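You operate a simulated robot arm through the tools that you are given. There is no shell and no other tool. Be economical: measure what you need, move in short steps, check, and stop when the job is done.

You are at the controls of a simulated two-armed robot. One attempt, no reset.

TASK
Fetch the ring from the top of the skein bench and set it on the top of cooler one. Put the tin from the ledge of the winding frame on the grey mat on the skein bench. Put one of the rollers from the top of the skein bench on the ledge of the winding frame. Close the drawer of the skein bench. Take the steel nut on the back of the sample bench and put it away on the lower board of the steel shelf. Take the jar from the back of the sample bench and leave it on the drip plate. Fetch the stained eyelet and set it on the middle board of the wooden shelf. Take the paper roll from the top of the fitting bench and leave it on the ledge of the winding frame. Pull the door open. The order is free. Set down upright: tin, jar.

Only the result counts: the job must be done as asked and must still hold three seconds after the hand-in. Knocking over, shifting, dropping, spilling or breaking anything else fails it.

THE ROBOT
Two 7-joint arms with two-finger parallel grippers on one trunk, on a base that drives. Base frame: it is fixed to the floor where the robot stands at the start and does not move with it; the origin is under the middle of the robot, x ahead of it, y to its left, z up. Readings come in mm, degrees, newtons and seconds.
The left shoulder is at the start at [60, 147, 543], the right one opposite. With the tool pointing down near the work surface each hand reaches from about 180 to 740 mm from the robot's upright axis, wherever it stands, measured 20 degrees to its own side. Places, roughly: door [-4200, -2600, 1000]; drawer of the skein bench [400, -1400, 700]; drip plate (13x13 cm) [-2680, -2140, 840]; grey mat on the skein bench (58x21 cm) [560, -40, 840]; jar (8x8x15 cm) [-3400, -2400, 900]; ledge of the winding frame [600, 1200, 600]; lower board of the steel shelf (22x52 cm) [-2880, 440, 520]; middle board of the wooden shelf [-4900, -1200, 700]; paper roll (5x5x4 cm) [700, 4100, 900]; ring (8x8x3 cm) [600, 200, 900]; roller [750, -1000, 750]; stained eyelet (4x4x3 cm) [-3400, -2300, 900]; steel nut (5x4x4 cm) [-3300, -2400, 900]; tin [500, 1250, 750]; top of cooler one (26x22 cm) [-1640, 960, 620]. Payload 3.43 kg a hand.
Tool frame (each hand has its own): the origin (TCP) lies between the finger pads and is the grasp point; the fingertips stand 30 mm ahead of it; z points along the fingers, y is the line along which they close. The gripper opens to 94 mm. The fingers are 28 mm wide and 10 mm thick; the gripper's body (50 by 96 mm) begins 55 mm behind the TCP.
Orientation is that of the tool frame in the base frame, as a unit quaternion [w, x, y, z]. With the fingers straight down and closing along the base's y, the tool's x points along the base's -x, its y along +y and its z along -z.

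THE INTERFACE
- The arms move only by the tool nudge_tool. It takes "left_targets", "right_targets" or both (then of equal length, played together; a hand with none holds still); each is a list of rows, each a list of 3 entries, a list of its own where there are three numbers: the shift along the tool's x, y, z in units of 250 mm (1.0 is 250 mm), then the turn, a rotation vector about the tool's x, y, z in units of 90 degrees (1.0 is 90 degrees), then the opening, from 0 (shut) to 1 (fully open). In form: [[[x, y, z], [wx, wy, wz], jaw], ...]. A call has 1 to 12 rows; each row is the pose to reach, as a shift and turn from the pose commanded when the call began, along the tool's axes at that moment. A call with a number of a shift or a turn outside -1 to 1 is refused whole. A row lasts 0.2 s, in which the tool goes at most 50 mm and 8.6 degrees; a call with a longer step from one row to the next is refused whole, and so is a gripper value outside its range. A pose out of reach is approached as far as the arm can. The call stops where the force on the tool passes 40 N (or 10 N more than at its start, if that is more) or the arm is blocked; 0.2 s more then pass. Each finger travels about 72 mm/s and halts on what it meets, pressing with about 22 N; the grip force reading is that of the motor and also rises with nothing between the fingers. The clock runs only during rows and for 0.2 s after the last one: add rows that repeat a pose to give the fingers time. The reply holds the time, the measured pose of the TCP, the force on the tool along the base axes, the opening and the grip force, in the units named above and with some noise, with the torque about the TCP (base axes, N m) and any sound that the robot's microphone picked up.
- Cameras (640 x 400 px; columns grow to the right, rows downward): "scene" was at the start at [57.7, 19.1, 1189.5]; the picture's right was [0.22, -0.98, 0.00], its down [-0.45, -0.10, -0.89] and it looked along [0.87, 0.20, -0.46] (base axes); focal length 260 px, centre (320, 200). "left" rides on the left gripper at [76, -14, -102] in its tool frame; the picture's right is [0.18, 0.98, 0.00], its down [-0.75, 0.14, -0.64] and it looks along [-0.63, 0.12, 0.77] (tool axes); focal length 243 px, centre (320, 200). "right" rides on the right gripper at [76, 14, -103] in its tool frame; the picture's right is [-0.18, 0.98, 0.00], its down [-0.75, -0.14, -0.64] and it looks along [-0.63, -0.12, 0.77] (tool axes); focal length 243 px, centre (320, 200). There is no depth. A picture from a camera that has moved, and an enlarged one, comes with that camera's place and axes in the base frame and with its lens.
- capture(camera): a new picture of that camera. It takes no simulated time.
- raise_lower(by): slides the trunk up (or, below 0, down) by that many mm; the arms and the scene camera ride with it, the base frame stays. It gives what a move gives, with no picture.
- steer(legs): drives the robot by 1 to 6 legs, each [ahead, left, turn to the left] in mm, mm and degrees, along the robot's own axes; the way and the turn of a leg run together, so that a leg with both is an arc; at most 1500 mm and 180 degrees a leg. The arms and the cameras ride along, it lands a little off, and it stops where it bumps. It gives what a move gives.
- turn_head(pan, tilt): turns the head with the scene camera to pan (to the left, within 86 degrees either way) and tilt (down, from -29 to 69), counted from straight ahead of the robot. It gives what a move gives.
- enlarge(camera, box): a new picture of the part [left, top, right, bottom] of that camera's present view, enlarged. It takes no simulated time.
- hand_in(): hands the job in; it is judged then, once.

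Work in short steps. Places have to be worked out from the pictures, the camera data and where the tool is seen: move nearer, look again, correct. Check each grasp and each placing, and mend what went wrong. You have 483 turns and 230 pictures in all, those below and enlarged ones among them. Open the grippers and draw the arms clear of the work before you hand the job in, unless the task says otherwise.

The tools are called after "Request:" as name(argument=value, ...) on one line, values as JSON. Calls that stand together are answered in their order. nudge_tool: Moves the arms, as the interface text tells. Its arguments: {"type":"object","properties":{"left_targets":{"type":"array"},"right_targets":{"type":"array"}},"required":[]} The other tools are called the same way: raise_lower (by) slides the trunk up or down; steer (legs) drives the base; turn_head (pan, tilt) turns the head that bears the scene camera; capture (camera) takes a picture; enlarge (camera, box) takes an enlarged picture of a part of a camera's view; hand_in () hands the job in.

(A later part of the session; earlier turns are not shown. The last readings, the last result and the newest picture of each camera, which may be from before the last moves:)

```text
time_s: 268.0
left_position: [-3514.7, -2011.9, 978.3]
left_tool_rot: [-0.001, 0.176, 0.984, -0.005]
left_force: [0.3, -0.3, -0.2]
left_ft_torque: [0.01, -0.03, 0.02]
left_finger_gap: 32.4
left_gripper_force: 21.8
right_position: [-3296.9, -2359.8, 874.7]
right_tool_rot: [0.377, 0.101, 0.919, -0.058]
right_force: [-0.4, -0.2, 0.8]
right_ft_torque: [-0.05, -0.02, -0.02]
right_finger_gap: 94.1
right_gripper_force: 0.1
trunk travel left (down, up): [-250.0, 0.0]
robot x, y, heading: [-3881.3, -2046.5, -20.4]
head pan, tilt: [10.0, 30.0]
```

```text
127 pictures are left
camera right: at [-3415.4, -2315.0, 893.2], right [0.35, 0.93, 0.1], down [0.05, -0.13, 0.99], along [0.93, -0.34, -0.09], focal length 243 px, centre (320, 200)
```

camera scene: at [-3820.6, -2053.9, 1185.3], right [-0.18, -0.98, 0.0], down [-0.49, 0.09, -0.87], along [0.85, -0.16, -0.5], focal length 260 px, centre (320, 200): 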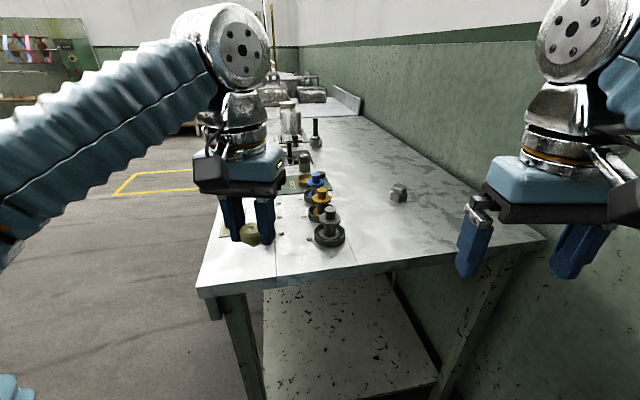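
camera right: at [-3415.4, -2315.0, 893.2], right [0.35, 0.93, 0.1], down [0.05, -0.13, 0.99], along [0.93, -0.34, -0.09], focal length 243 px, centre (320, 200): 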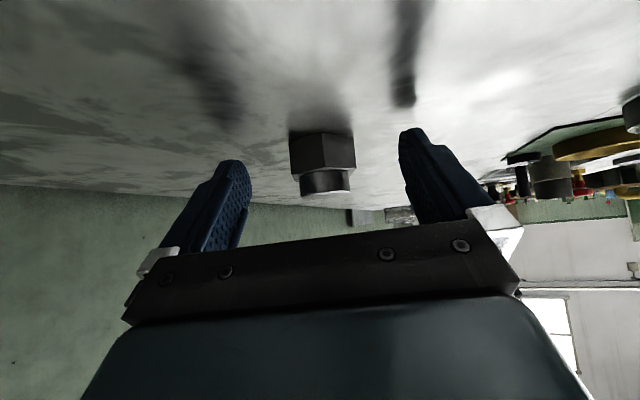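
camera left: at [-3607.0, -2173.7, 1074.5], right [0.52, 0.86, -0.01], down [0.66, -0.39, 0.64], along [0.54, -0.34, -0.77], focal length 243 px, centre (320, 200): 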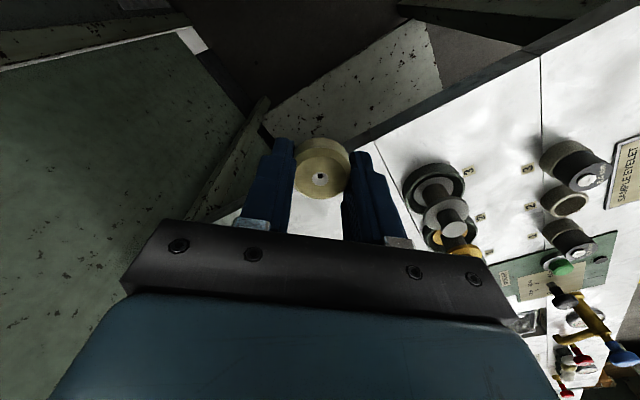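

Nut centre is at fingertip depth. Go 15 mm horizontally forward, then close.

Request:
nudge_tool(right_targets=[[[-0.046, 0.002, 0.04], [0, 0, 0], 1], [[-0.046, 0.002, 0.04], [0, 0, 0], 0.7], [[-0.046, 0.002, 0.04], [0, 0, 0], 0.4], [[-0.046, 0.002, 0.04], [0, 0, 0], 0.2], [[-0.046, 0.002, 0.04], [0, 0, 0], 0.2]])

Request:
capture(camera="right")

```text
time_s: 269.2
left_position: [-3514.2, -2014.4, 979.0]
left_tool_rot: [-0.001, 0.175, 0.984, -0.006]
left_force: [0.0, -0.1, 0.2]
left_ft_torque: [-0.02, 0.0, 0.01]
left_finger_gap: 32.2
left_gripper_force: 21.8
right_position: [-3280.3, -2361.2, 877.1]
right_tool_rot: [0.377, 0.1, 0.919, -0.057]
right_force: [0.6, 0.1, 2.8]
right_ft_torque: [0.07, -0.08, -0.02]
right_finger_gap: 39.5
right_gripper_force: 22.0
trunk travel left (down, up): [-250.0, 0.0]
robot x, y, heading: [-3879.9, -2049.6, -20.6]
head pan, tilt: [10.0, 30.0]
```

```text
126 pictures are left
camera right: at [-3399.6, -2317.4, 894.2], right [0.35, 0.93, 0.1], down [0.05, -0.13, 0.99], along [0.93, -0.34, -0.09], focal length 243 px, centre (320, 200)
```

right: 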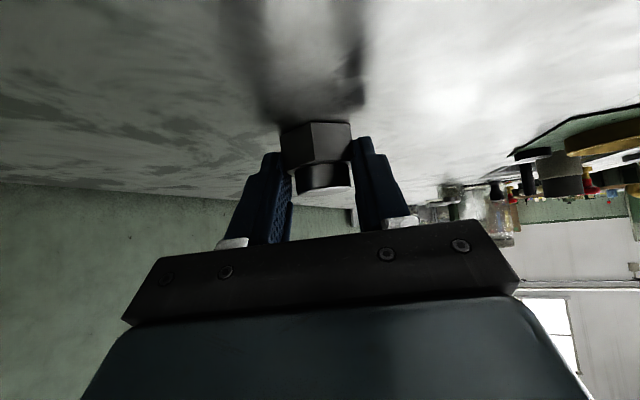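

Gripped at 39.5 mm. Lift and check.

Request:
nudge_tool(right_targets=[[[-0.05, 0, -0.05], [0, 0, 0], 0.2], [[-0.12, 0, -0.12], [0, 0, 0], 0.2], [[-0.1, 0, -0.25], [0, 0, 0], 0.2], [[0.0, 0, -0.4], [0, 0, 0], 0.2]])

Request:
capture(camera="right")

```text
time_s: 270.2
left_position: [-3513.6, -2012.7, 978.6]
left_tool_rot: [0.0, 0.175, 0.984, -0.004]
left_force: [0.5, -0.3, 0.1]
left_ft_torque: [0.05, 0.0, -0.01]
left_finger_gap: 32.5
left_gripper_force: 22.1
right_position: [-3346.2, -2341.6, 948.0]
right_tool_rot: [0.377, 0.1, 0.919, -0.058]
right_force: [0.4, -0.3, -0.9]
right_ft_torque: [0.0, 0.05, -0.02]
right_finger_gap: 39.4
right_gripper_force: 22.2
trunk travel left (down, up): [-250.0, 0.0]
robot x, y, heading: [-3877.5, -2053.0, -20.5]
head pan, tilt: [10.0, 30.0]
```

```text
125 pictures are left
camera right: at [-3465.5, -2298.4, 966.2], right [0.35, 0.93, 0.1], down [0.06, -0.13, 0.99], along [0.93, -0.34, -0.1], focal length 243 px, centre (320, 200)
```

right: 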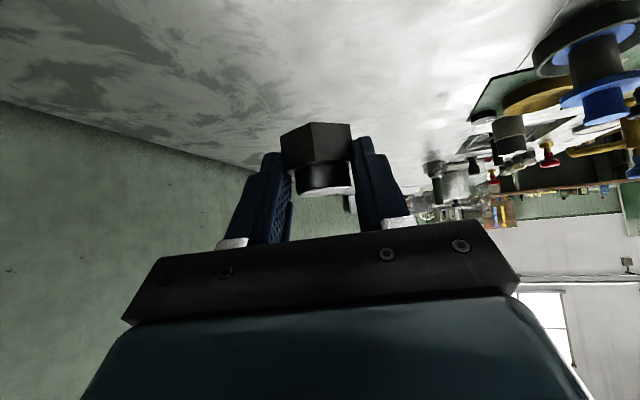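

Nut held. Retract, then drive away and turn toward the wooden shelf.

Request:
nudge_tool(right_targets=[[[0.13, 0, -0.13], [0, 0, 0], 0.2], [[0.26, 0, -0.26], [0, 0, 0], 0.2], [[0.39, 0, -0.39], [0, 0, 0], 0.2], [[0.5, 0, -0.5], [0, 0, 0], 0.2]])

Request:
steer(legs=[[-150, 0, 0], [0, 850, 0], [0, 0, -160]])

Request:
turn_head(pan=0, tilt=25)

Request:
capture(camera="scene")

```text
time_s: 271.2
left_position: [-3513.8, -2013.5, 978.9]
left_tool_rot: [0.0, 0.175, 0.985, -0.005]
left_force: [0.0, 0.4, 0.3]
left_ft_torque: [-0.01, 0.03, 0.01]
left_finger_gap: 32.2
left_gripper_force: 22.1
right_position: [-3521.3, -2299.9, 950.3]
right_tool_rot: [0.377, 0.1, 0.919, -0.058]
right_force: [-0.3, 0.3, -1.0]
right_ft_torque: [0.03, 0.02, -0.01]
right_finger_gap: 39.2
right_gripper_force: 21.7
trunk travel left (down, up): [-250.0, 0.0]
robot x, y, heading: [-3880.0, -2045.6, -20.6]
head pan, tilt: [10.0, 30.0]
```

```text
time_s: 283.4
left_position: [-4058.2, -1320.3, 977.6]
left_tool_rot: [-0.005, 0.999, -0.042, 0.0]
left_force: [-0.5, 0.5, -0.5]
left_ft_torque: [0.02, 0.01, -0.01]
left_finger_gap: 32.3
left_gripper_force: 22.4
right_position: [-4126.4, -1042.6, 950.2]
right_tool_rot: [-0.007, 0.924, 0.024, -0.382]
right_force: [0.7, 0.5, -1.2]
right_ft_torque: [-0.03, -0.05, -0.02]
right_finger_gap: 39.1
right_gripper_force: 22.1
trunk travel left (down, up): [-250.0, 0.0]
robot x, y, heading: [-3714.2, -1190.9, 174.8]
head pan, tilt: [10.0, 30.0]
```

```text
time_s: 284.1
left_position: [-4058.0, -1320.4, 977.6]
left_tool_rot: [-0.005, 0.999, -0.042, 0.0]
left_force: [0.5, -0.3, 0.2]
left_ft_torque: [0.01, 0.02, -0.02]
left_finger_gap: 32.2
left_gripper_force: 22.1
right_position: [-4125.8, -1043.0, 950.6]
right_tool_rot: [-0.007, 0.924, 0.023, -0.382]
right_force: [-1.0, 0.8, -1.7]
right_ft_torque: [0.01, -0.03, -0.02]
right_finger_gap: 39.4
right_gripper_force: 22.0
trunk travel left (down, up): [-250.0, 0.0]
robot x, y, heading: [-3714.9, -1194.6, 174.6]
head pan, tilt: [0.0, 25.0]
```

```text
124 pictures are left
camera scene: at [-3777.3, -1187.1, 1193.2], right [0.09, 1.0, 0.0], down [0.42, -0.04, -0.91], along [-0.9, 0.08, -0.42], focal length 260 px, centre (320, 200)
```

scene: 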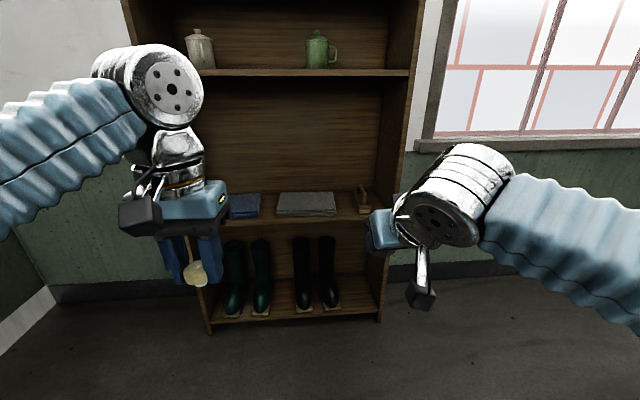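

Retract right hand a little, then approach the shelf's middle board.

Request:
nudge_tool(right_targets=[[[0.13, -0.08, -0.13], [0, 0, 0], 0.2], [[0.25, -0.16, -0.25], [0, 0, 0], 0.2]])

Request:
steer(legs=[[0, 0, 5.4], [380, -200, 0]])

Request:
turn_head(pan=8, tilt=32)

Request:
capture(camera="scene")

```text
refused: row 1 steps farther than a row can; nothing moved
```

```text
time_s: 287.2
left_position: [-4417.5, -1160.1, 978.8]
left_tool_rot: [-0.005, 1.0, 0.012, 0.0]
left_force: [0.1, 0.0, -0.2]
left_ft_torque: [0.01, -0.02, -0.02]
left_finger_gap: 32.2
left_gripper_force: 21.9
right_position: [-4516.6, -891.5, 949.5]
right_tool_rot: [0.013, 0.921, 0.073, -0.381]
right_force: [0.3, -0.5, -0.8]
right_ft_torque: [0.02, -0.04, -0.03]
right_finger_gap: 39.5
right_gripper_force: 21.7
trunk travel left (down, up): [-250.0, 0.0]
robot x, y, heading: [-4092.6, -997.9, -178.7]
head pan, tilt: [0.0, 25.0]
```

```text
time_s: 287.9
left_position: [-4418.9, -1160.2, 978.7]
left_tool_rot: [-0.005, 1.0, 0.012, 0.0]
left_force: [-0.3, -0.1, -0.6]
left_ft_torque: [-0.04, -0.02, 0.03]
left_finger_gap: 32.2
left_gripper_force: 21.7
right_position: [-4516.3, -892.4, 950.1]
right_tool_rot: [0.014, 0.921, 0.074, -0.381]
right_force: [-1.6, 0.3, -1.4]
right_ft_torque: [0.01, -0.06, 0.02]
right_finger_gap: 39.4
right_gripper_force: 22.1
trunk travel left (down, up): [-250.0, 0.0]
robot x, y, heading: [-4090.4, -996.5, -179.0]
head pan, tilt: [8.0, 32.0]
```

```text
123 pictures are left
camera scene: at [-4150.2, -1009.6, 1182.1], right [-0.16, 0.99, 0.0], down [0.52, 0.08, -0.85], along [-0.84, -0.13, -0.53], focal length 260 px, centre (320, 200)
```

scene: 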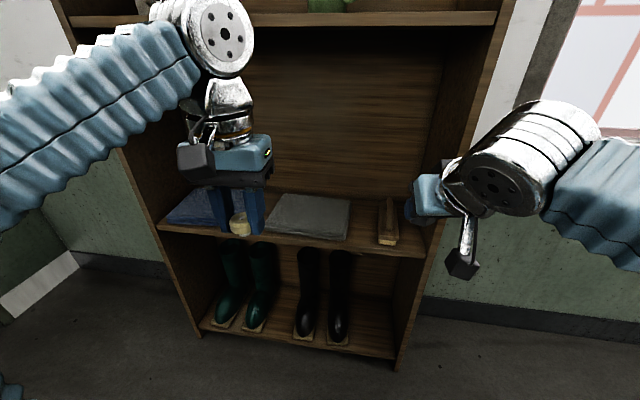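

Free gap between the cloth and brush: y≈-1016..-932. I'll set the eyelet at (-4750,-974). Drive in 120 mm and 120 mm right.

Request:
steer(legs=[[115, -120, -1]])

Request:
nudge_tool(left_targets=[[[0, -0.05, 0.16], [0, 0, 0], 0.1], [[0, -0.1, 0.32], [0, 0, 0], 0.1], [[-0.05, -0.12, 0.48], [0, 0, 0], 0.1], [[-0.15, -0.15, 0.6], [0, 0, 0], 0.1]])

Request:
capture(camera="left")

Request:
capture(camera="scene")

```text
time_s: 289.4
left_position: [-4539.2, -1035.8, 978.1]
left_tool_rot: [-0.005, 1.0, 0.003, 0.0]
left_force: [0.5, -0.3, -0.1]
left_ft_torque: [0.01, 0.01, -0.03]
left_finger_gap: 32.1
left_gripper_force: 21.3
right_position: [-4632.4, -764.8, 949.5]
right_tool_rot: [0.009, 0.922, 0.065, -0.381]
right_force: [0.2, 0.2, -1.5]
right_ft_torque: [0.01, -0.03, 0.02]
right_finger_gap: 39.5
right_gripper_force: 22.5
trunk travel left (down, up): [-250.0, 0.0]
robot x, y, heading: [-4209.3, -877.8, -179.6]
head pan, tilt: [8.0, 32.0]
```

```text
time_s: 290.4
left_position: [-4579.7, -996.7, 830.6]
left_tool_rot: [-0.004, 1.0, 0.003, -0.001]
left_force: [0.3, -0.2, -0.9]
left_ft_torque: [-0.01, -0.01, -0.01]
left_finger_gap: 32.0
left_gripper_force: 22.2
right_position: [-4632.4, -766.0, 949.8]
right_tool_rot: [0.01, 0.922, 0.066, -0.381]
right_force: [0.8, 0.1, -1.3]
right_ft_torque: [-0.01, -0.02, 0.02]
right_finger_gap: 39.4
right_gripper_force: 22.0
trunk travel left (down, up): [-250.0, 0.0]
robot x, y, heading: [-4208.9, -875.1, -180.3]
head pan, tilt: [8.0, 32.0]
```

```text
122 pictures are left
camera left: at [-4502.6, -983.1, 933.0], right [0.19, -0.98, -0.01], down [-0.75, -0.15, 0.64], along [-0.63, -0.11, -0.77], focal length 243 px, centre (320, 200)
```

left: 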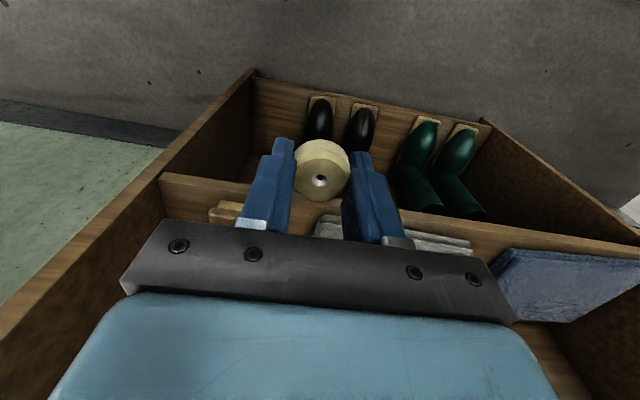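

```text
121 pictures are left
camera scene: at [-4268.4, -890.0, 1182.1], right [-0.14, 0.99, 0.0], down [0.52, 0.07, -0.85], along [-0.84, -0.12, -0.53], focal length 260 px, centre (320, 200)
```

scene: 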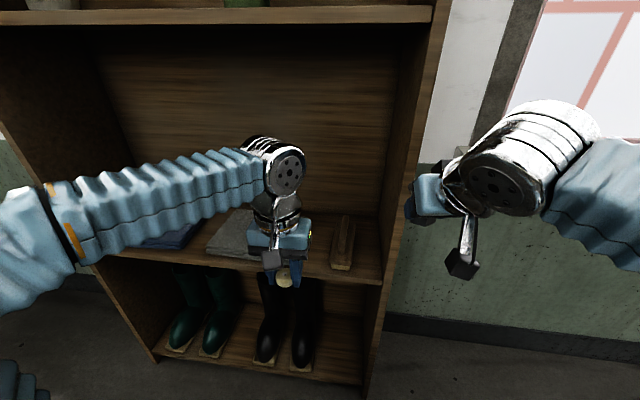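

Gap centre y≈-974 confirmed. Move over it at z≈790 and look.

Request:
nudge_tool(left_targets=[[[-0.17, -0.03, 0.04], [0, 0, 0], 0.1], [[-0.34, -0.06, 0.08], [0, 0, 0], 0.1], [[-0.51, -0.09, 0.12], [0, 0, 0], 0.1], [[-0.68, -0.09, 0.16], [0, 0, 0], 0.1]])

Request:
capture(camera="left")

Request:
capture(camera="scene")

```text
time_s: 291.4
left_position: [-4748.0, -976.6, 786.5]
left_tool_rot: [-0.005, 1.0, 0.005, -0.001]
left_force: [0.2, -1.0, -0.2]
left_ft_torque: [0.0, 0.02, -0.01]
left_finger_gap: 32.4
left_gripper_force: 22.1
right_position: [-4633.5, -766.9, 950.1]
right_tool_rot: [0.01, 0.922, 0.065, -0.381]
right_force: [0.0, 0.2, -1.0]
right_ft_torque: [0.02, -0.02, -0.01]
right_finger_gap: 39.3
right_gripper_force: 22.3
trunk travel left (down, up): [-250.0, 0.0]
robot x, y, heading: [-4208.9, -878.6, -179.7]
head pan, tilt: [8.0, 32.0]
```

```text
120 pictures are left
camera left: at [-4672.1, -963.5, 889.3], right [0.19, -0.98, -0.01], down [-0.75, -0.15, 0.64], along [-0.63, -0.11, -0.77], focal length 243 px, centre (320, 200)
```

left: 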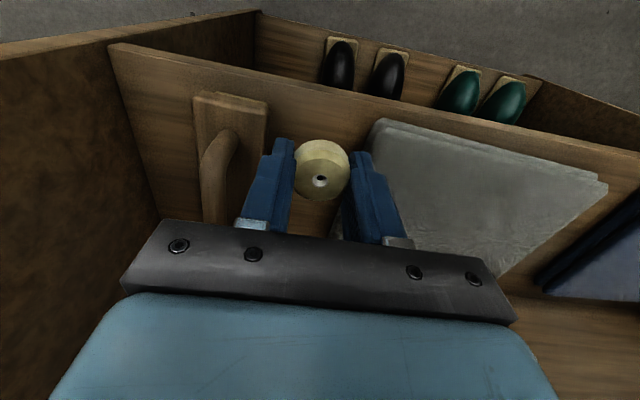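

```text
119 pictures are left
camera scene: at [-4268.4, -889.9, 1182.1], right [-0.14, 0.99, 0.0], down [0.52, 0.07, -0.85], along [-0.84, -0.12, -0.53], focal length 260 px, centre (320, 200)
```

scene: 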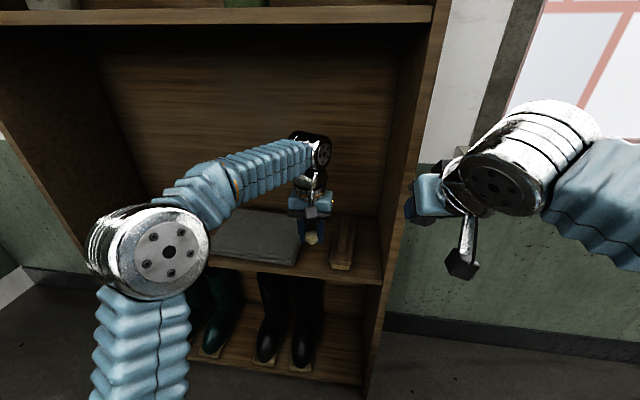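

Hand is centred in the gap. Lower gently.

Request:
nudge_tool(left_targets=[[[0, -0.012, 0.1], [0, 0, 0], 0.1], [[0, -0.012, 0.16], [0, 0, 0], 0.1], [[0, -0.012, 0.185], [0, 0, 0], 0.1], [[0, -0.012, 0.2], [0, 0, 0], 0.1], [[0, -0.012, 0.212], [0, 0, 0], 0.1]])

```text
time_s: 292.6
left_position: [-4748.0, -972.0, 734.4]
left_tool_rot: [-0.005, 1.0, 0.004, 0.001]
left_force: [-0.4, 0.0, -1.3]
left_ft_torque: [-0.01, 0.0, 0.02]
left_finger_gap: 32.1
left_gripper_force: 22.2
right_position: [-4633.6, -765.1, 951.1]
right_tool_rot: [0.01, 0.922, 0.066, -0.381]
right_force: [-0.4, 0.5, -2.0]
right_ft_torque: [0.02, 0.0, 0.03]
right_finger_gap: 39.0
right_gripper_force: 22.1
trunk travel left (down, up): [-250.0, 0.0]
robot x, y, heading: [-4209.3, -877.2, -179.8]
head pan, tilt: [8.0, 32.0]
```

No contact yet at 734. Continue in 3 mm steps.

Request:
nudge_tool(left_targets=[[[0, 0, 0.012], [0, 0, 0], 0.1], [[0, 0, 0.024], [0, 0, 0], 0.1], [[0, 0, 0.036], [0, 0, 0], 0.1], [[0, 0, 0.048], [0, 0, 0], 0.1], [[0, 0, 0.06], [0, 0, 0], 0.1]])

Request:
capture(camera="left")

```text
time_s: 293.8
left_position: [-4747.0, -970.4, 721.5]
left_tool_rot: [-0.005, 1.0, 0.003, 0.001]
left_force: [0.3, -0.3, -0.5]
left_ft_torque: [0.01, -0.01, 0.02]
left_finger_gap: 32.3
left_gripper_force: 21.9
right_position: [-4632.1, -765.8, 950.1]
right_tool_rot: [0.011, 0.922, 0.066, -0.381]
right_force: [-0.1, 0.3, -2.4]
right_ft_torque: [0.0, -0.02, 0.03]
right_finger_gap: 39.6
right_gripper_force: 21.8
trunk travel left (down, up): [-250.0, 0.0]
robot x, y, heading: [-4207.7, -872.6, -179.7]
head pan, tilt: [8.0, 32.0]
```

```text
118 pictures are left
camera left: at [-4671.1, -957.7, 824.1], right [0.19, -0.98, -0.01], down [-0.75, -0.15, 0.64], along [-0.63, -0.11, -0.77], focal length 243 px, centre (320, 200)
```

left: 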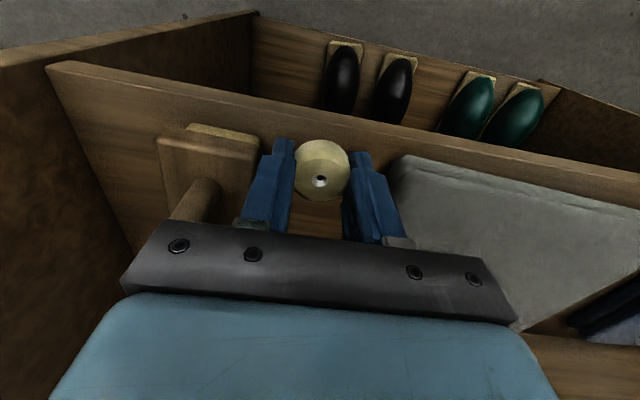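

Board is lower (~675) and its front edge nearer x≈-4727, so the eyelet must go ~35 mm deeper. Rise, move in, and look.

Request:
nudge_tool(left_targets=[[[0, 0, -0.08], [0, 0, 0], 0.1], [[-0.08, 0.01, -0.08], [0, 0, 0], 0.1], [[-0.16, 0.016, -0.08], [0, 0, 0], 0.1]])

Request:
capture(camera="left")

Request:
enlarge(camera="scene", box=[220, 170, 380, 290])

```text
time_s: 294.6
left_position: [-4787.7, -978.3, 741.2]
left_tool_rot: [-0.005, 1.0, 0.004, 0.001]
left_force: [0.0, 0.4, -0.2]
left_ft_torque: [0.03, 0.03, 0.01]
left_finger_gap: 32.1
left_gripper_force: 21.9
right_position: [-4632.0, -766.5, 950.2]
right_tool_rot: [0.01, 0.922, 0.066, -0.382]
right_force: [-0.5, -0.4, -1.0]
right_ft_torque: [-0.01, -0.01, 0.03]
right_finger_gap: 39.2
right_gripper_force: 21.8
trunk travel left (down, up): [-250.0, 0.0]
robot x, y, heading: [-4211.0, -873.1, -180.1]
head pan, tilt: [8.0, 32.0]
```

```text
117 pictures are left
camera left: at [-4712.1, -963.0, 844.4], right [0.19, -0.98, -0.01], down [-0.75, -0.15, 0.64], along [-0.63, -0.11, -0.77], focal length 243 px, centre (320, 200)
```

left: 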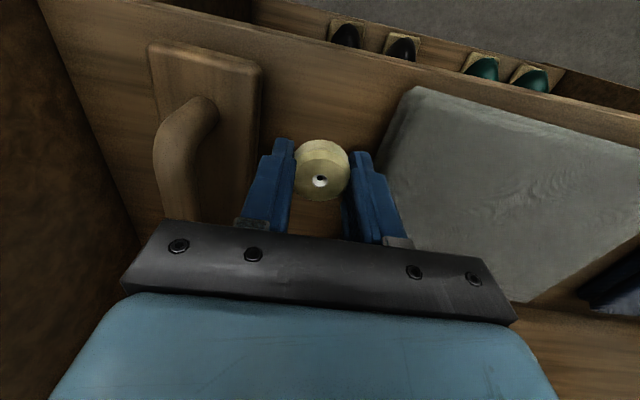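

```text
3.33 times, centred on (300, 230) of scene
camera zoom: at [-4268.6, -889.9, 1182.1], right [-0.14, 0.99, 0.0], down [0.52, 0.07, -0.85], along [-0.84, -0.12, -0.53], focal length 868 px, centre (387, 100)
```

zoom: 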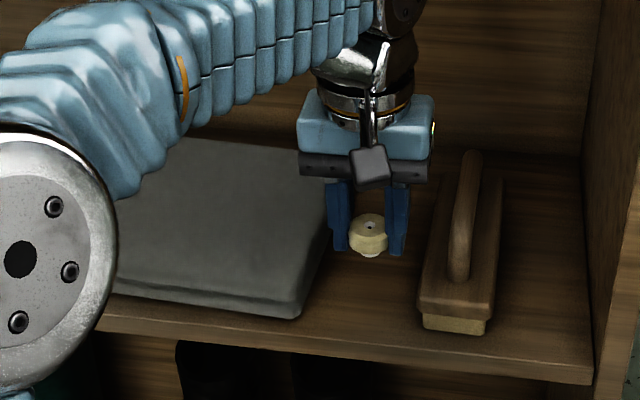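

Gap looks centred. Descend slowly to contact.

Request:
nudge_tool(left_targets=[[[0, 0, 0.06], [0, 0, 0], 0.1], [[0, 0, 0.1], [0, 0, 0], 0.1], [[0, 0, 0.12], [0, 0, 0], 0.1], [[0, 0, 0.134], [0, 0, 0], 0.1], [[0, 0, 0.148], [0, 0, 0], 0.1], [[0, 0, 0.162], [0, 0, 0], 0.1], [[0, 0, 0.176], [0, 0, 0], 0.1]])

Request:
enlarge(camera="scene", box=[220, 170, 380, 290])

```text
time_s: 296.2
left_position: [-4786.1, -974.5, 694.8]
left_tool_rot: [-0.006, 1.0, 0.003, 0.0]
left_force: [-0.7, -0.4, -0.2]
left_ft_torque: [-0.02, -0.02, 0.01]
left_finger_gap: 32.4
left_gripper_force: 21.7
right_position: [-4631.8, -766.1, 951.2]
right_tool_rot: [0.01, 0.922, 0.065, -0.382]
right_force: [-0.1, 0.2, -1.1]
right_ft_torque: [0.02, -0.04, 0.01]
right_finger_gap: 39.3
right_gripper_force: 22.1
trunk travel left (down, up): [-250.0, 0.0]
robot x, y, heading: [-4205.4, -877.3, -180.1]
head pan, tilt: [8.0, 32.0]
```

```text
3.33 times, centred on (300, 230) of scene
camera zoom: at [-4268.7, -889.9, 1182.1], right [-0.14, 0.99, 0.0], down [0.52, 0.07, -0.85], along [-0.84, -0.12, -0.53], focal length 868 px, centre (387, 100)
```

zoom: 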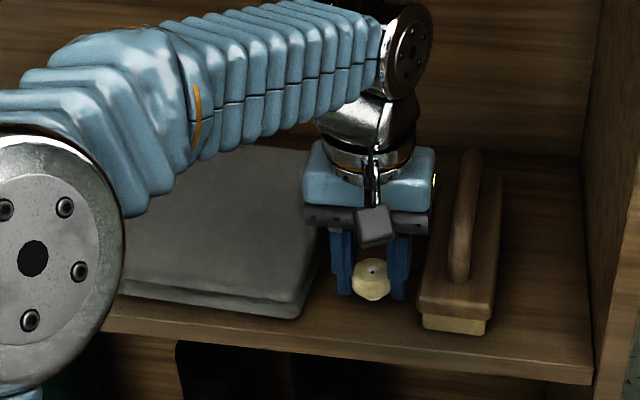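

Still none; keep lowering.

Request:
nudge_tool(left_targets=[[[0, 0, 0.016], [0, 0, 0], 0.1], [[0, 0, 0.032], [0, 0, 0], 0.1], [[0, 0, 0.048], [0, 0, 0], 0.1], [[0, 0, 0.064], [0, 0, 0], 0.1], [[0, 0, 0.08], [0, 0, 0], 0.1]])

Request:
enlarge(camera="scene", box=[220, 170, 380, 290])

```text
time_s: 297.0
left_position: [-4787.1, -975.1, 691.8]
left_tool_rot: [-0.007, 1.0, 0.003, -0.004]
left_force: [9.7, -1.8, 19.4]
left_ft_torque: [-0.41, -0.51, 0.18]
left_finger_gap: 32.9
left_gripper_force: 21.9
right_position: [-4630.4, -766.0, 950.5]
right_tool_rot: [0.011, 0.922, 0.066, -0.381]
right_force: [0.1, 0.3, -0.4]
right_ft_torque: [0.01, -0.01, -0.02]
right_finger_gap: 39.3
right_gripper_force: 22.3
trunk travel left (down, up): [-250.0, 0.0]
robot x, y, heading: [-4208.0, -874.7, -179.9]
head pan, tilt: [8.0, 32.0]
stopped in row 4 (left hand): the force on the tool passed its limit at 50 N (the readings are from after the stop); the commanded pose is now the measured one
```

```text
3.33 times, centred on (300, 230) of scene
camera zoom: at [-4266.5, -889.7, 1182.1], right [-0.14, 0.99, 0.0], down [0.52, 0.07, -0.85], along [-0.84, -0.12, -0.53], focal length 868 px, centre (387, 100)
```

zoom: 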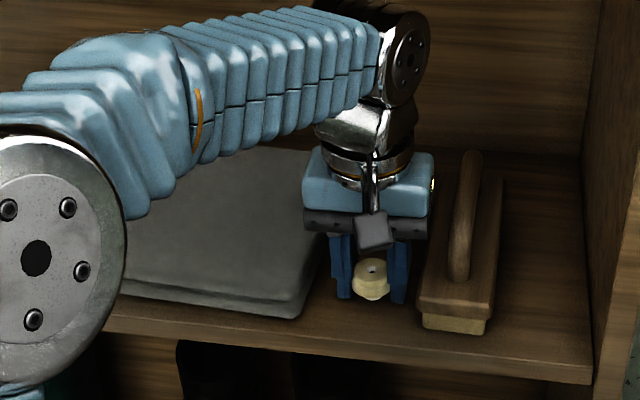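

Contact with the board at TCP≈692. Open slightly and rise.

Request:
nudge_tool(left_targets=[[[0, 0, -0.004], [0, 0, 0], 0.4], [[0, 0, -0.004], [0, 0, 0], 0.45], [[0, 0, -0.004], [0, 0, 0], 0.45], [[0, 0, -0.06], [0, 0, 0], 0.45], [[0, 0, -0.16], [0, 0, 0], 0.45], [[0, 0, -0.3], [0, 0, 0], 0.45]])

Request:
enlarge(camera="scene", box=[220, 170, 380, 290])

```text
time_s: 298.4
left_position: [-4788.2, -978.1, 762.1]
left_tool_rot: [-0.007, 1.0, 0.004, -0.003]
left_force: [0.6, 0.6, 0.1]
left_ft_torque: [0.01, -0.01, -0.03]
left_finger_gap: 42.2
left_gripper_force: 0.1
right_position: [-4631.5, -765.3, 950.9]
right_tool_rot: [0.01, 0.922, 0.066, -0.381]
right_force: [-0.3, -0.4, -0.1]
right_ft_torque: [0.0, -0.05, 0.01]
right_finger_gap: 39.3
right_gripper_force: 22.2
trunk travel left (down, up): [-250.0, 0.0]
robot x, y, heading: [-4210.5, -875.2, -179.8]
head pan, tilt: [8.0, 32.0]
```

```text
3.33 times, centred on (300, 230) of scene
camera zoom: at [-4268.8, -889.9, 1182.0], right [-0.14, 0.99, 0.0], down [0.52, 0.07, -0.85], along [-0.84, -0.12, -0.53], focal length 868 px, centre (387, 100)
```

zoom: 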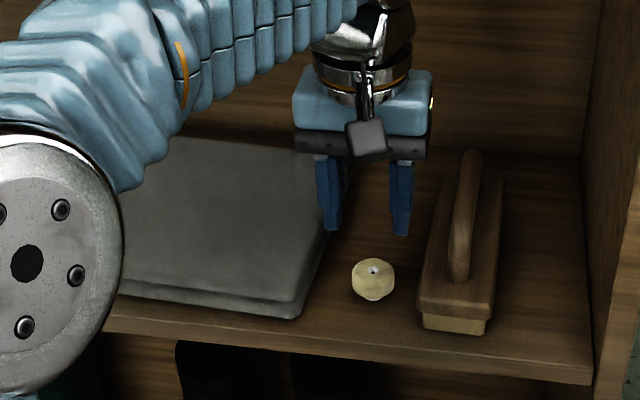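

Eyelet is on the middle board. Retract the left arm, then back away.

Request:
nudge_tool(left_targets=[[[0.15, 0, -0.06], [0, 0, 0], 0.45], [[0.3, 0, -0.15], [0, 0, 0], 0.6], [[0.45, 0, -0.25], [0, 0, 0], 0.8], [[0.6, 0, -0.35], [0, 0, 0], 1], [[0.75, 0, -0.45], [0, 0, 0], 1], [[0.9, 0, -0.55], [0, 0, 0], 1]])

Request:
capture(camera="scene")

```text
time_s: 299.8
left_position: [-4557.4, -975.8, 896.8]
left_tool_rot: [-0.008, 1.0, 0.004, -0.002]
left_force: [-0.3, -0.2, -0.5]
left_ft_torque: [-0.01, -0.03, -0.03]
left_finger_gap: 94.1
left_gripper_force: 0.1
right_position: [-4632.7, -766.7, 950.1]
right_tool_rot: [0.011, 0.922, 0.066, -0.381]
right_force: [0.4, 0.0, -1.4]
right_ft_torque: [0.01, -0.05, 0.0]
right_finger_gap: 39.1
right_gripper_force: 21.6
trunk travel left (down, up): [-250.0, 0.0]
robot x, y, heading: [-4208.9, -876.6, -179.9]
head pan, tilt: [8.0, 32.0]
```

```text
112 pictures are left
camera scene: at [-4268.9, -889.8, 1182.1], right [-0.14, 0.99, 0.0], down [0.53, 0.07, -0.85], along [-0.84, -0.12, -0.53], focal length 260 px, centre (320, 200)
```

scene: 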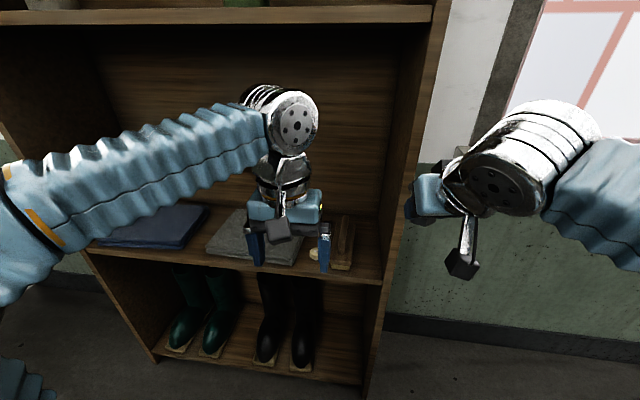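

Back away and go toward the steel shelf.

Request:
steer(legs=[[-1250, 0, 0], [0, 0, -90]])

Request:
turn_head(pan=0, tilt=25)

Request:
capture(camera="scene")

```text
time_s: 310.1
left_position: [-3044.8, -506.4, 897.4]
left_tool_rot: [0.007, -0.703, 0.711, -0.003]
left_force: [0.2, -0.4, -0.3]
left_ft_torque: [-0.01, -0.02, -0.01]
left_finger_gap: 93.9
left_gripper_force: 0.1
right_position: [-2834.8, -436.3, 949.3]
right_tool_rot: [-0.265, 0.693, -0.611, -0.275]
right_force: [0.1, -0.5, -0.8]
right_ft_torque: [-0.04, 0.04, -0.05]
right_finger_gap: 39.5
right_gripper_force: 22.4
trunk travel left (down, up): [-250.0, 0.0]
robot x, y, heading: [-2952.5, -860.0, 89.3]
head pan, tilt: [8.0, 32.0]
```

```text
time_s: 310.8
left_position: [-3045.1, -506.9, 897.4]
left_tool_rot: [0.007, -0.703, 0.711, -0.002]
left_force: [-0.9, 0.4, 0.1]
left_ft_torque: [-0.01, -0.02, 0.02]
left_finger_gap: 93.7
left_gripper_force: 0.1
right_position: [-2834.2, -435.9, 950.3]
right_tool_rot: [-0.264, 0.693, -0.612, -0.274]
right_force: [0.6, -0.5, -1.2]
right_ft_torque: [0.0, 0.0, 0.03]
right_finger_gap: 39.3
right_gripper_force: 21.6
trunk travel left (down, up): [-250.0, 0.0]
robot x, y, heading: [-2953.8, -858.5, 89.0]
head pan, tilt: [0.0, 25.0]
```

```text
111 pictures are left
camera scene: at [-2952.2, -797.5, 1193.2], right [1.0, -0.02, 0.0], down [-0.01, -0.42, -0.91], along [0.01, 0.91, -0.42], focal length 260 px, centre (320, 200)
```

scene: 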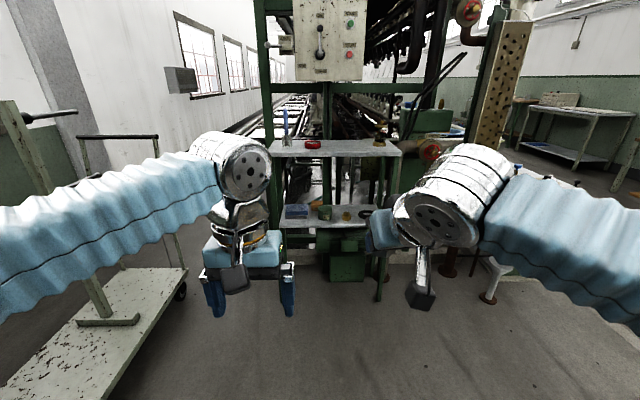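

Request:
enlarge(camera="scene", box=[250, 120, 410, 240])

```text
3.33 times, centred on (330, 180) of scene
camera zoom: at [-2952.2, -797.5, 1193.2], right [1.0, -0.02, 0.0], down [-0.01, -0.42, -0.91], along [0.01, 0.91, -0.42], focal length 868 px, centre (287, 267)
```

zoom: 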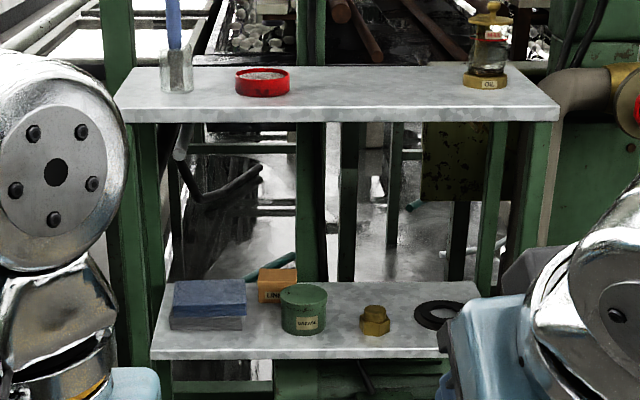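

Lower board has items in front; free area is behind, around (-2830,490). Drive closer for a better look.

Request:
steer(legs=[[480, 30, 1]])

Request:
turn_head(pan=-3, tilt=42)

Request:
capture(camera="scene")

Request:
capture(camera="right")

```text
time_s: 313.6
left_position: [-3074.7, -25.4, 898.3]
left_tool_rot: [-0.007, 0.707, -0.707, 0.002]
left_force: [-0.2, 0.3, 0.3]
left_ft_torque: [0.0, 0.01, -0.01]
left_finger_gap: 94.0
left_gripper_force: 0.1
right_position: [-2864.9, 47.8, 949.5]
right_tool_rot: [-0.263, 0.697, -0.607, -0.277]
right_force: [0.3, -0.4, -1.5]
right_ft_torque: [-0.01, 0.0, 0.04]
right_finger_gap: 39.3
right_gripper_force: 21.8
trunk travel left (down, up): [-250.0, 0.0]
robot x, y, heading: [-2978.3, -377.8, 89.5]
head pan, tilt: [0.0, 25.0]
```

```text
time_s: 314.4
left_position: [-3075.0, -25.1, 896.0]
left_tool_rot: [-0.007, 0.708, -0.707, 0.003]
left_force: [0.1, -0.4, -0.3]
left_ft_torque: [0.01, 0.01, 0.02]
left_finger_gap: 93.9
left_gripper_force: 0.1
right_position: [-2864.6, 48.9, 949.6]
right_tool_rot: [-0.263, 0.697, -0.607, -0.276]
right_force: [-0.2, 0.1, -1.3]
right_ft_torque: [-0.05, 0.05, 0.0]
right_finger_gap: 39.4
right_gripper_force: 21.7
trunk travel left (down, up): [-250.0, 0.0]
robot x, y, heading: [-2976.9, -376.2, 89.7]
head pan, tilt: [-3.0, 42.0]
```

```text
109 pictures are left
camera scene: at [-2973.6, -323.5, 1167.0], right [1.0, -0.06, 0.0], down [-0.04, -0.67, -0.74], along [0.04, 0.74, -0.67], focal length 260 px, centre (320, 200)
```

scene: 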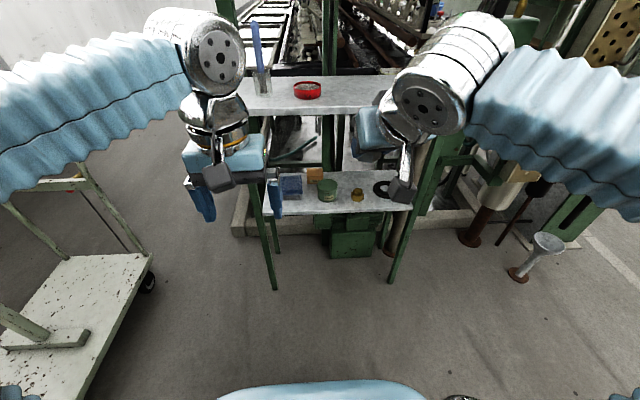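

```text
108 pictures are left
camera right: at [-2862.7, -78.8, 968.3], right [-0.99, 0.01, 0.1], down [0.1, 0.1, 0.99], along [0.0, 1.0, -0.1], focal length 243 px, centre (320, 200)
```

right: 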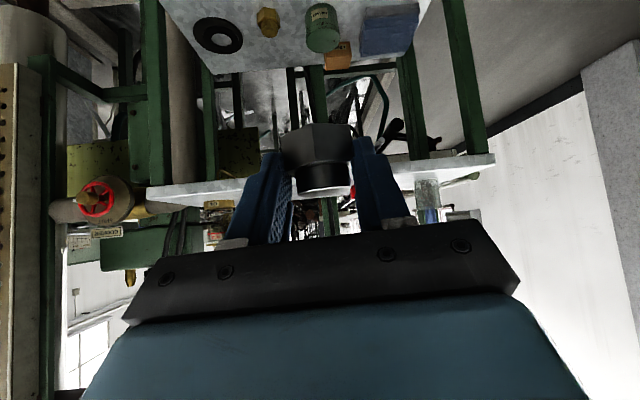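

Request:
enlarge(camera="right", box=[150, 0, 470, 200])

Request:
enlarge(camera="scene", box=[250, 140, 430, 240])

```text
2.00 times, centred on (310, 100) of right
camera zoom: at [-2862.7, -78.8, 968.3], right [-0.99, 0.01, 0.1], down [0.1, 0.1, 0.99], along [0.0, 1.0, -0.1], focal length 485 px, centre (340, 400)
```

zoom: 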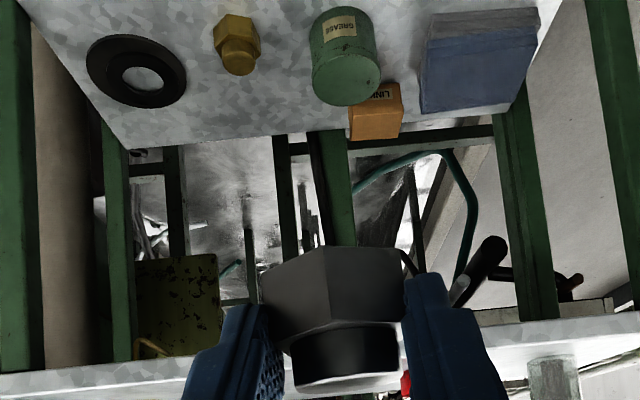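

```text
3.56 times, centred on (340, 190) of scene
camera zoom: at [-2973.6, -323.5, 1167.0], right [1.0, -0.06, 0.0], down [-0.04, -0.67, -0.74], along [0.04, 0.74, -0.67], focal length 926 px, centre (249, 236)
```

zoom: 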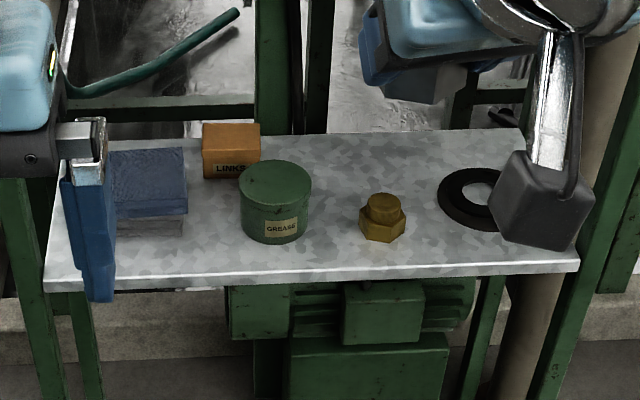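

Plan: put the nut at (-2808,505) behind the brass nut, entering under the top board at TCP z≈615. First lower the right hand here, and pull the left hand back.

Request:
nudge_tool(right_targets=[[[0.125, 0, 0.125], [0, 0, 0], 0.2], [[0.25, 0, 0.25], [0, 0, 0], 0.2], [[0.375, 0, 0.375], [0, 0, 0], 0.2], [[0.5, 0, 0.5], [0, 0, 0], 0.2], [[0.625, 0, 0.625], [0, 0, 0], 0.2], [[0.75, 0, 0.75], [0, 0, 0], 0.2], [[0.86, 0, 0.86], [0, 0, 0], 0.2]], left_targets=[[[0.05, 0, 0], [0, 0, 0], 1], [[0.1, 0, -0.03], [0, 0, 0], 1], [[0.15, 0, -0.06], [0, 0, 0], 1], [[0.2, 0, -0.1], [0, 0, 0], 1], [[0.25, 0, -0.13], [0, 0, 0], 1], [[0.25, 0, -0.16], [0, 0, 0], 1], [[0.25, 0, -0.2], [0, 0, 0], 1]])

Request:
capture(camera="scene")

```text
time_s: 316.1
left_position: [-3075.3, -88.0, 946.0]
left_tool_rot: [-0.008, 0.708, -0.706, 0.002]
left_force: [0.2, 0.1, -0.6]
left_ft_torque: [0.02, 0.02, 0.03]
left_finger_gap: 94.1
left_gripper_force: 0.1
right_position: [-2860.5, 55.4, 649.6]
right_tool_rot: [-0.262, 0.697, -0.608, -0.275]
right_force: [0.6, -0.2, -0.3]
right_ft_torque: [-0.03, 0.03, 0.0]
right_finger_gap: 39.4
right_gripper_force: 21.8
right hand out of reach, approached as far as the arm can: row 7
trunk travel left (down, up): [-250.0, 0.0]
robot x, y, heading: [-2974.7, -377.6, 89.9]
head pan, tilt: [-3.0, 42.0]
```

```text
105 pictures are left
camera scene: at [-2973.5, -323.7, 1167.0], right [1.0, -0.06, 0.0], down [-0.04, -0.67, -0.74], along [0.04, 0.74, -0.67], focal length 260 px, centre (320, 200)
```

scene: 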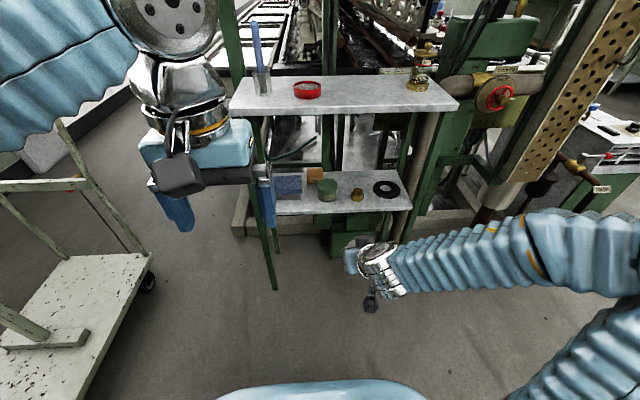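

Clear to the right. Drive forward 210 mm and 50 mm right.

Request:
steer(legs=[[205, -52, 0]])

Request:
capture(camera="scene")

Request:
capture(camera="right")

```text
time_s: 317.7
left_position: [-3021.0, 118.1, 945.3]
left_tool_rot: [0.007, -0.706, 0.708, -0.002]
left_force: [-0.1, -0.4, 0.0]
left_ft_torque: [0.01, -0.01, -0.02]
left_finger_gap: 94.0
left_gripper_force: 0.0
right_position: [-2804.9, 260.1, 651.0]
right_tool_rot: [-0.262, 0.696, -0.609, -0.275]
right_force: [0.3, -0.6, -1.9]
right_ft_torque: [-0.07, -0.03, 0.04]
right_finger_gap: 39.3
right_gripper_force: 22.1
trunk travel left (down, up): [-250.0, 0.0]
robot x, y, heading: [-2922.8, -170.4, 89.5]
head pan, tilt: [-3.0, 42.0]
```

```text
104 pictures are left
camera scene: at [-2919.7, -117.2, 1167.0], right [1.0, -0.06, 0.0], down [-0.04, -0.67, -0.74], along [0.04, 0.74, -0.67], focal length 260 px, centre (320, 200)
```

scene: 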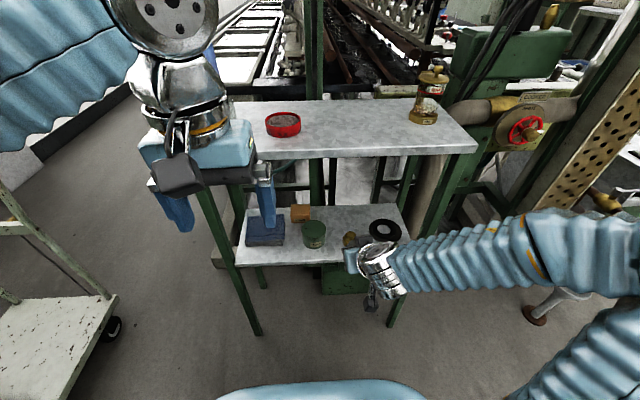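

```text
103 pictures are left
camera right: at [-2804.0, 134.9, 669.5], right [-0.99, 0.01, 0.1], down [0.1, 0.1, 0.99], along [0.0, 1.0, -0.1], focal length 243 px, centre (320, 200)
```

right: 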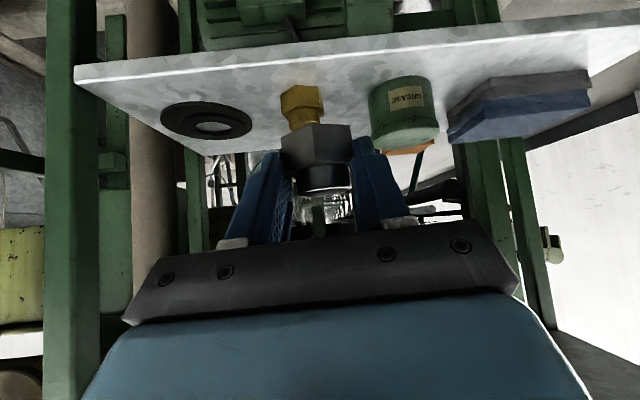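

Advance 240 mm under the top board at z≈640.

Request:
nudge_tool(right_targets=[[[-0.13, -0.018, 0.136], [0, 0, 0], 0.2], [[-0.262, -0.035, 0.268], [0, 0, 0], 0.2], [[-0.393, -0.053, 0.4], [0, 0, 0], 0.2]])

Request:
capture(camera="right")

Request:
capture(camera="scene")

```text
time_s: 318.5
left_position: [-3020.7, 119.4, 945.3]
left_tool_rot: [0.007, -0.706, 0.708, -0.003]
left_force: [-0.7, -1.0, -0.3]
left_ft_torque: [0.01, -0.04, 0.0]
left_finger_gap: 94.0
left_gripper_force: 0.1
right_position: [-2808.3, 401.0, 644.7]
right_tool_rot: [-0.263, 0.696, -0.609, -0.276]
right_force: [-0.3, -0.3, -1.6]
right_ft_torque: [-0.02, 0.0, -0.03]
right_finger_gap: 39.4
right_gripper_force: 21.8
trunk travel left (down, up): [-250.0, 0.0]
robot x, y, heading: [-2922.1, -170.0, 89.6]
head pan, tilt: [-3.0, 42.0]
```

```text
102 pictures are left
camera right: at [-2807.3, 275.5, 664.0], right [-0.99, 0.01, 0.1], down [0.1, 0.1, 0.99], along [0.0, 1.0, -0.1], focal length 243 px, centre (320, 200)
```

right: 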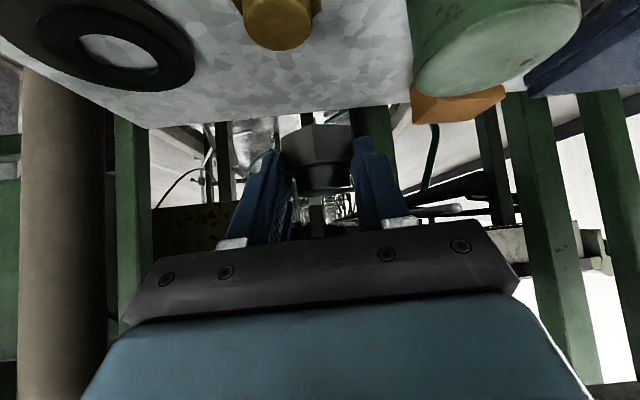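

```text
101 pictures are left
camera scene: at [-2919.6, -117.2, 1167.0], right [1.0, -0.06, 0.0], down [-0.04, -0.67, -0.74], along [0.04, 0.74, -0.67], focal length 260 px, centre (320, 200)
```

scene: 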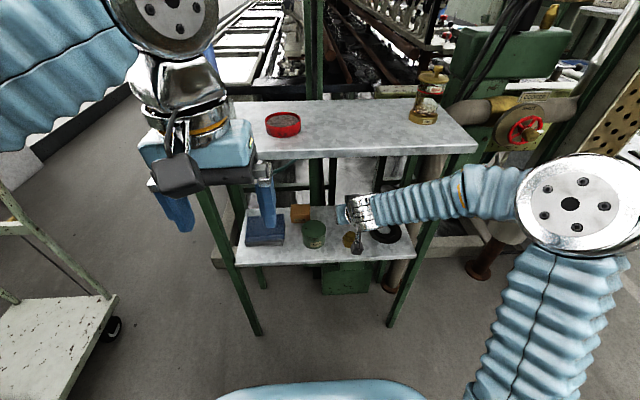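

Advance another 95 mm.

Request:
nudge_tool(right_targets=[[[-0.13, -0.018, 0.136], [0, 0, 0], 0.2], [[-0.262, -0.03, 0.275], [0, 0, 0], 0.2]])

Request:
capture(camera="right")

Request:
enlarge(camera="scene", box=[220, 110, 460, 270])

```text
time_s: 319.1
left_position: [-3020.4, 118.3, 946.1]
left_tool_rot: [0.007, -0.707, 0.708, -0.003]
left_force: [0.1, 0.5, -0.5]
left_ft_torque: [0.02, -0.04, 0.0]
left_finger_gap: 94.0
left_gripper_force: 0.1
right_position: [-2814.0, 496.9, 640.5]
right_tool_rot: [-0.263, 0.696, -0.608, -0.275]
right_force: [0.3, 0.2, -0.2]
right_ft_torque: [-0.01, 0.03, 0.02]
right_finger_gap: 39.3
right_gripper_force: 21.9
trunk travel left (down, up): [-250.0, 0.0]
robot x, y, heading: [-2922.0, -170.3, 89.6]
head pan, tilt: [-3.0, 42.0]
```

```text
100 pictures are left
camera right: at [-2812.0, 370.5, 660.1], right [-0.99, 0.01, 0.1], down [0.1, 0.1, 0.99], along [0.0, 1.0, -0.1], focal length 243 px, centre (320, 200)
```

right: 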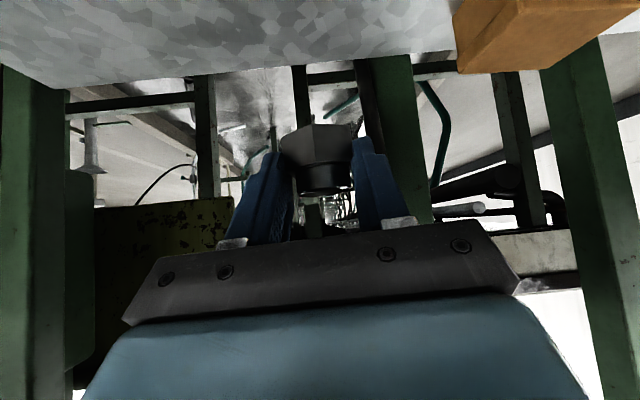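

```text
2.50 times, centred on (340, 190) of scene
camera zoom: at [-2919.6, -117.3, 1167.0], right [1.0, -0.06, 0.0], down [-0.04, -0.67, -0.74], along [0.04, 0.74, -0.67], focal length 651 px, centre (270, 225)
```

zoom: 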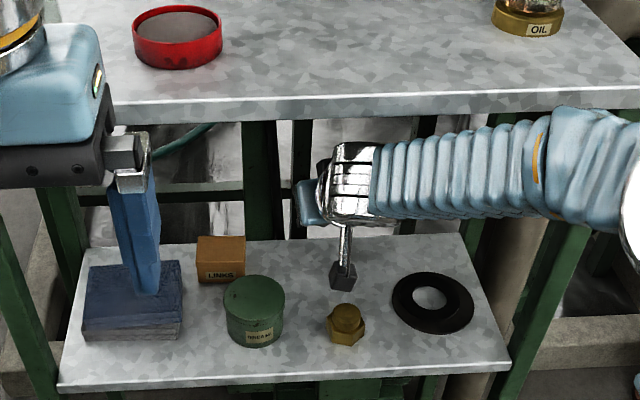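

The wrist camera would come down on the brass nut here; shift right 66 mm so it clears (between brass nut and over/behind the washer).

Request:
nudge_tool(right_targets=[[[-0.02, -0.09, 0.02], [0, 0, 0], 0.2], [[-0.03, -0.18, 0.03], [0, 0, 0], 0.2], [[-0.04, -0.266, 0.04], [0, 0, 0], 0.2]])

Request:
enlarge(camera="scene", box=[260, 120, 460, 250])

```text
time_s: 319.9
left_position: [-3019.7, 119.6, 945.1]
left_tool_rot: [0.006, -0.706, 0.708, -0.004]
left_force: [-0.2, 0.3, 0.2]
left_ft_torque: [0.03, -0.01, 0.04]
left_finger_gap: 94.0
left_gripper_force: 0.1
right_position: [-2748.3, 518.4, 647.6]
right_tool_rot: [-0.263, 0.696, -0.608, -0.275]
right_force: [-1.0, 0.1, -1.9]
right_ft_torque: [-0.03, 0.02, 0.01]
right_finger_gap: 39.1
right_gripper_force: 22.1
trunk travel left (down, up): [-250.0, 0.0]
robot x, y, heading: [-2920.2, -171.4, 89.6]
head pan, tilt: [-3.0, 42.0]
```

```text
3.08 times, centred on (360, 185) of scene
camera zoom: at [-2919.8, -116.9, 1166.9], right [1.0, -0.06, 0.0], down [-0.04, -0.67, -0.74], along [0.04, 0.74, -0.67], focal length 801 px, centre (197, 246)
```

zoom: 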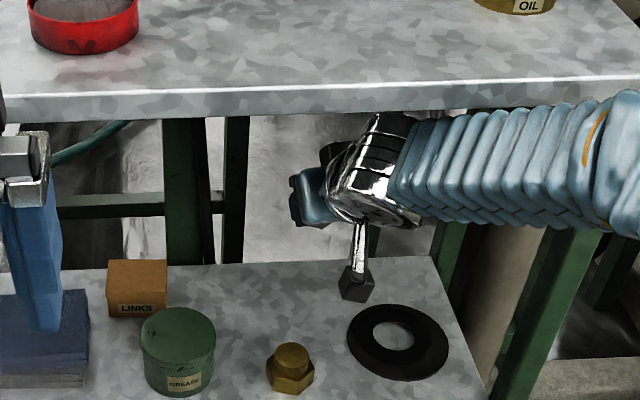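

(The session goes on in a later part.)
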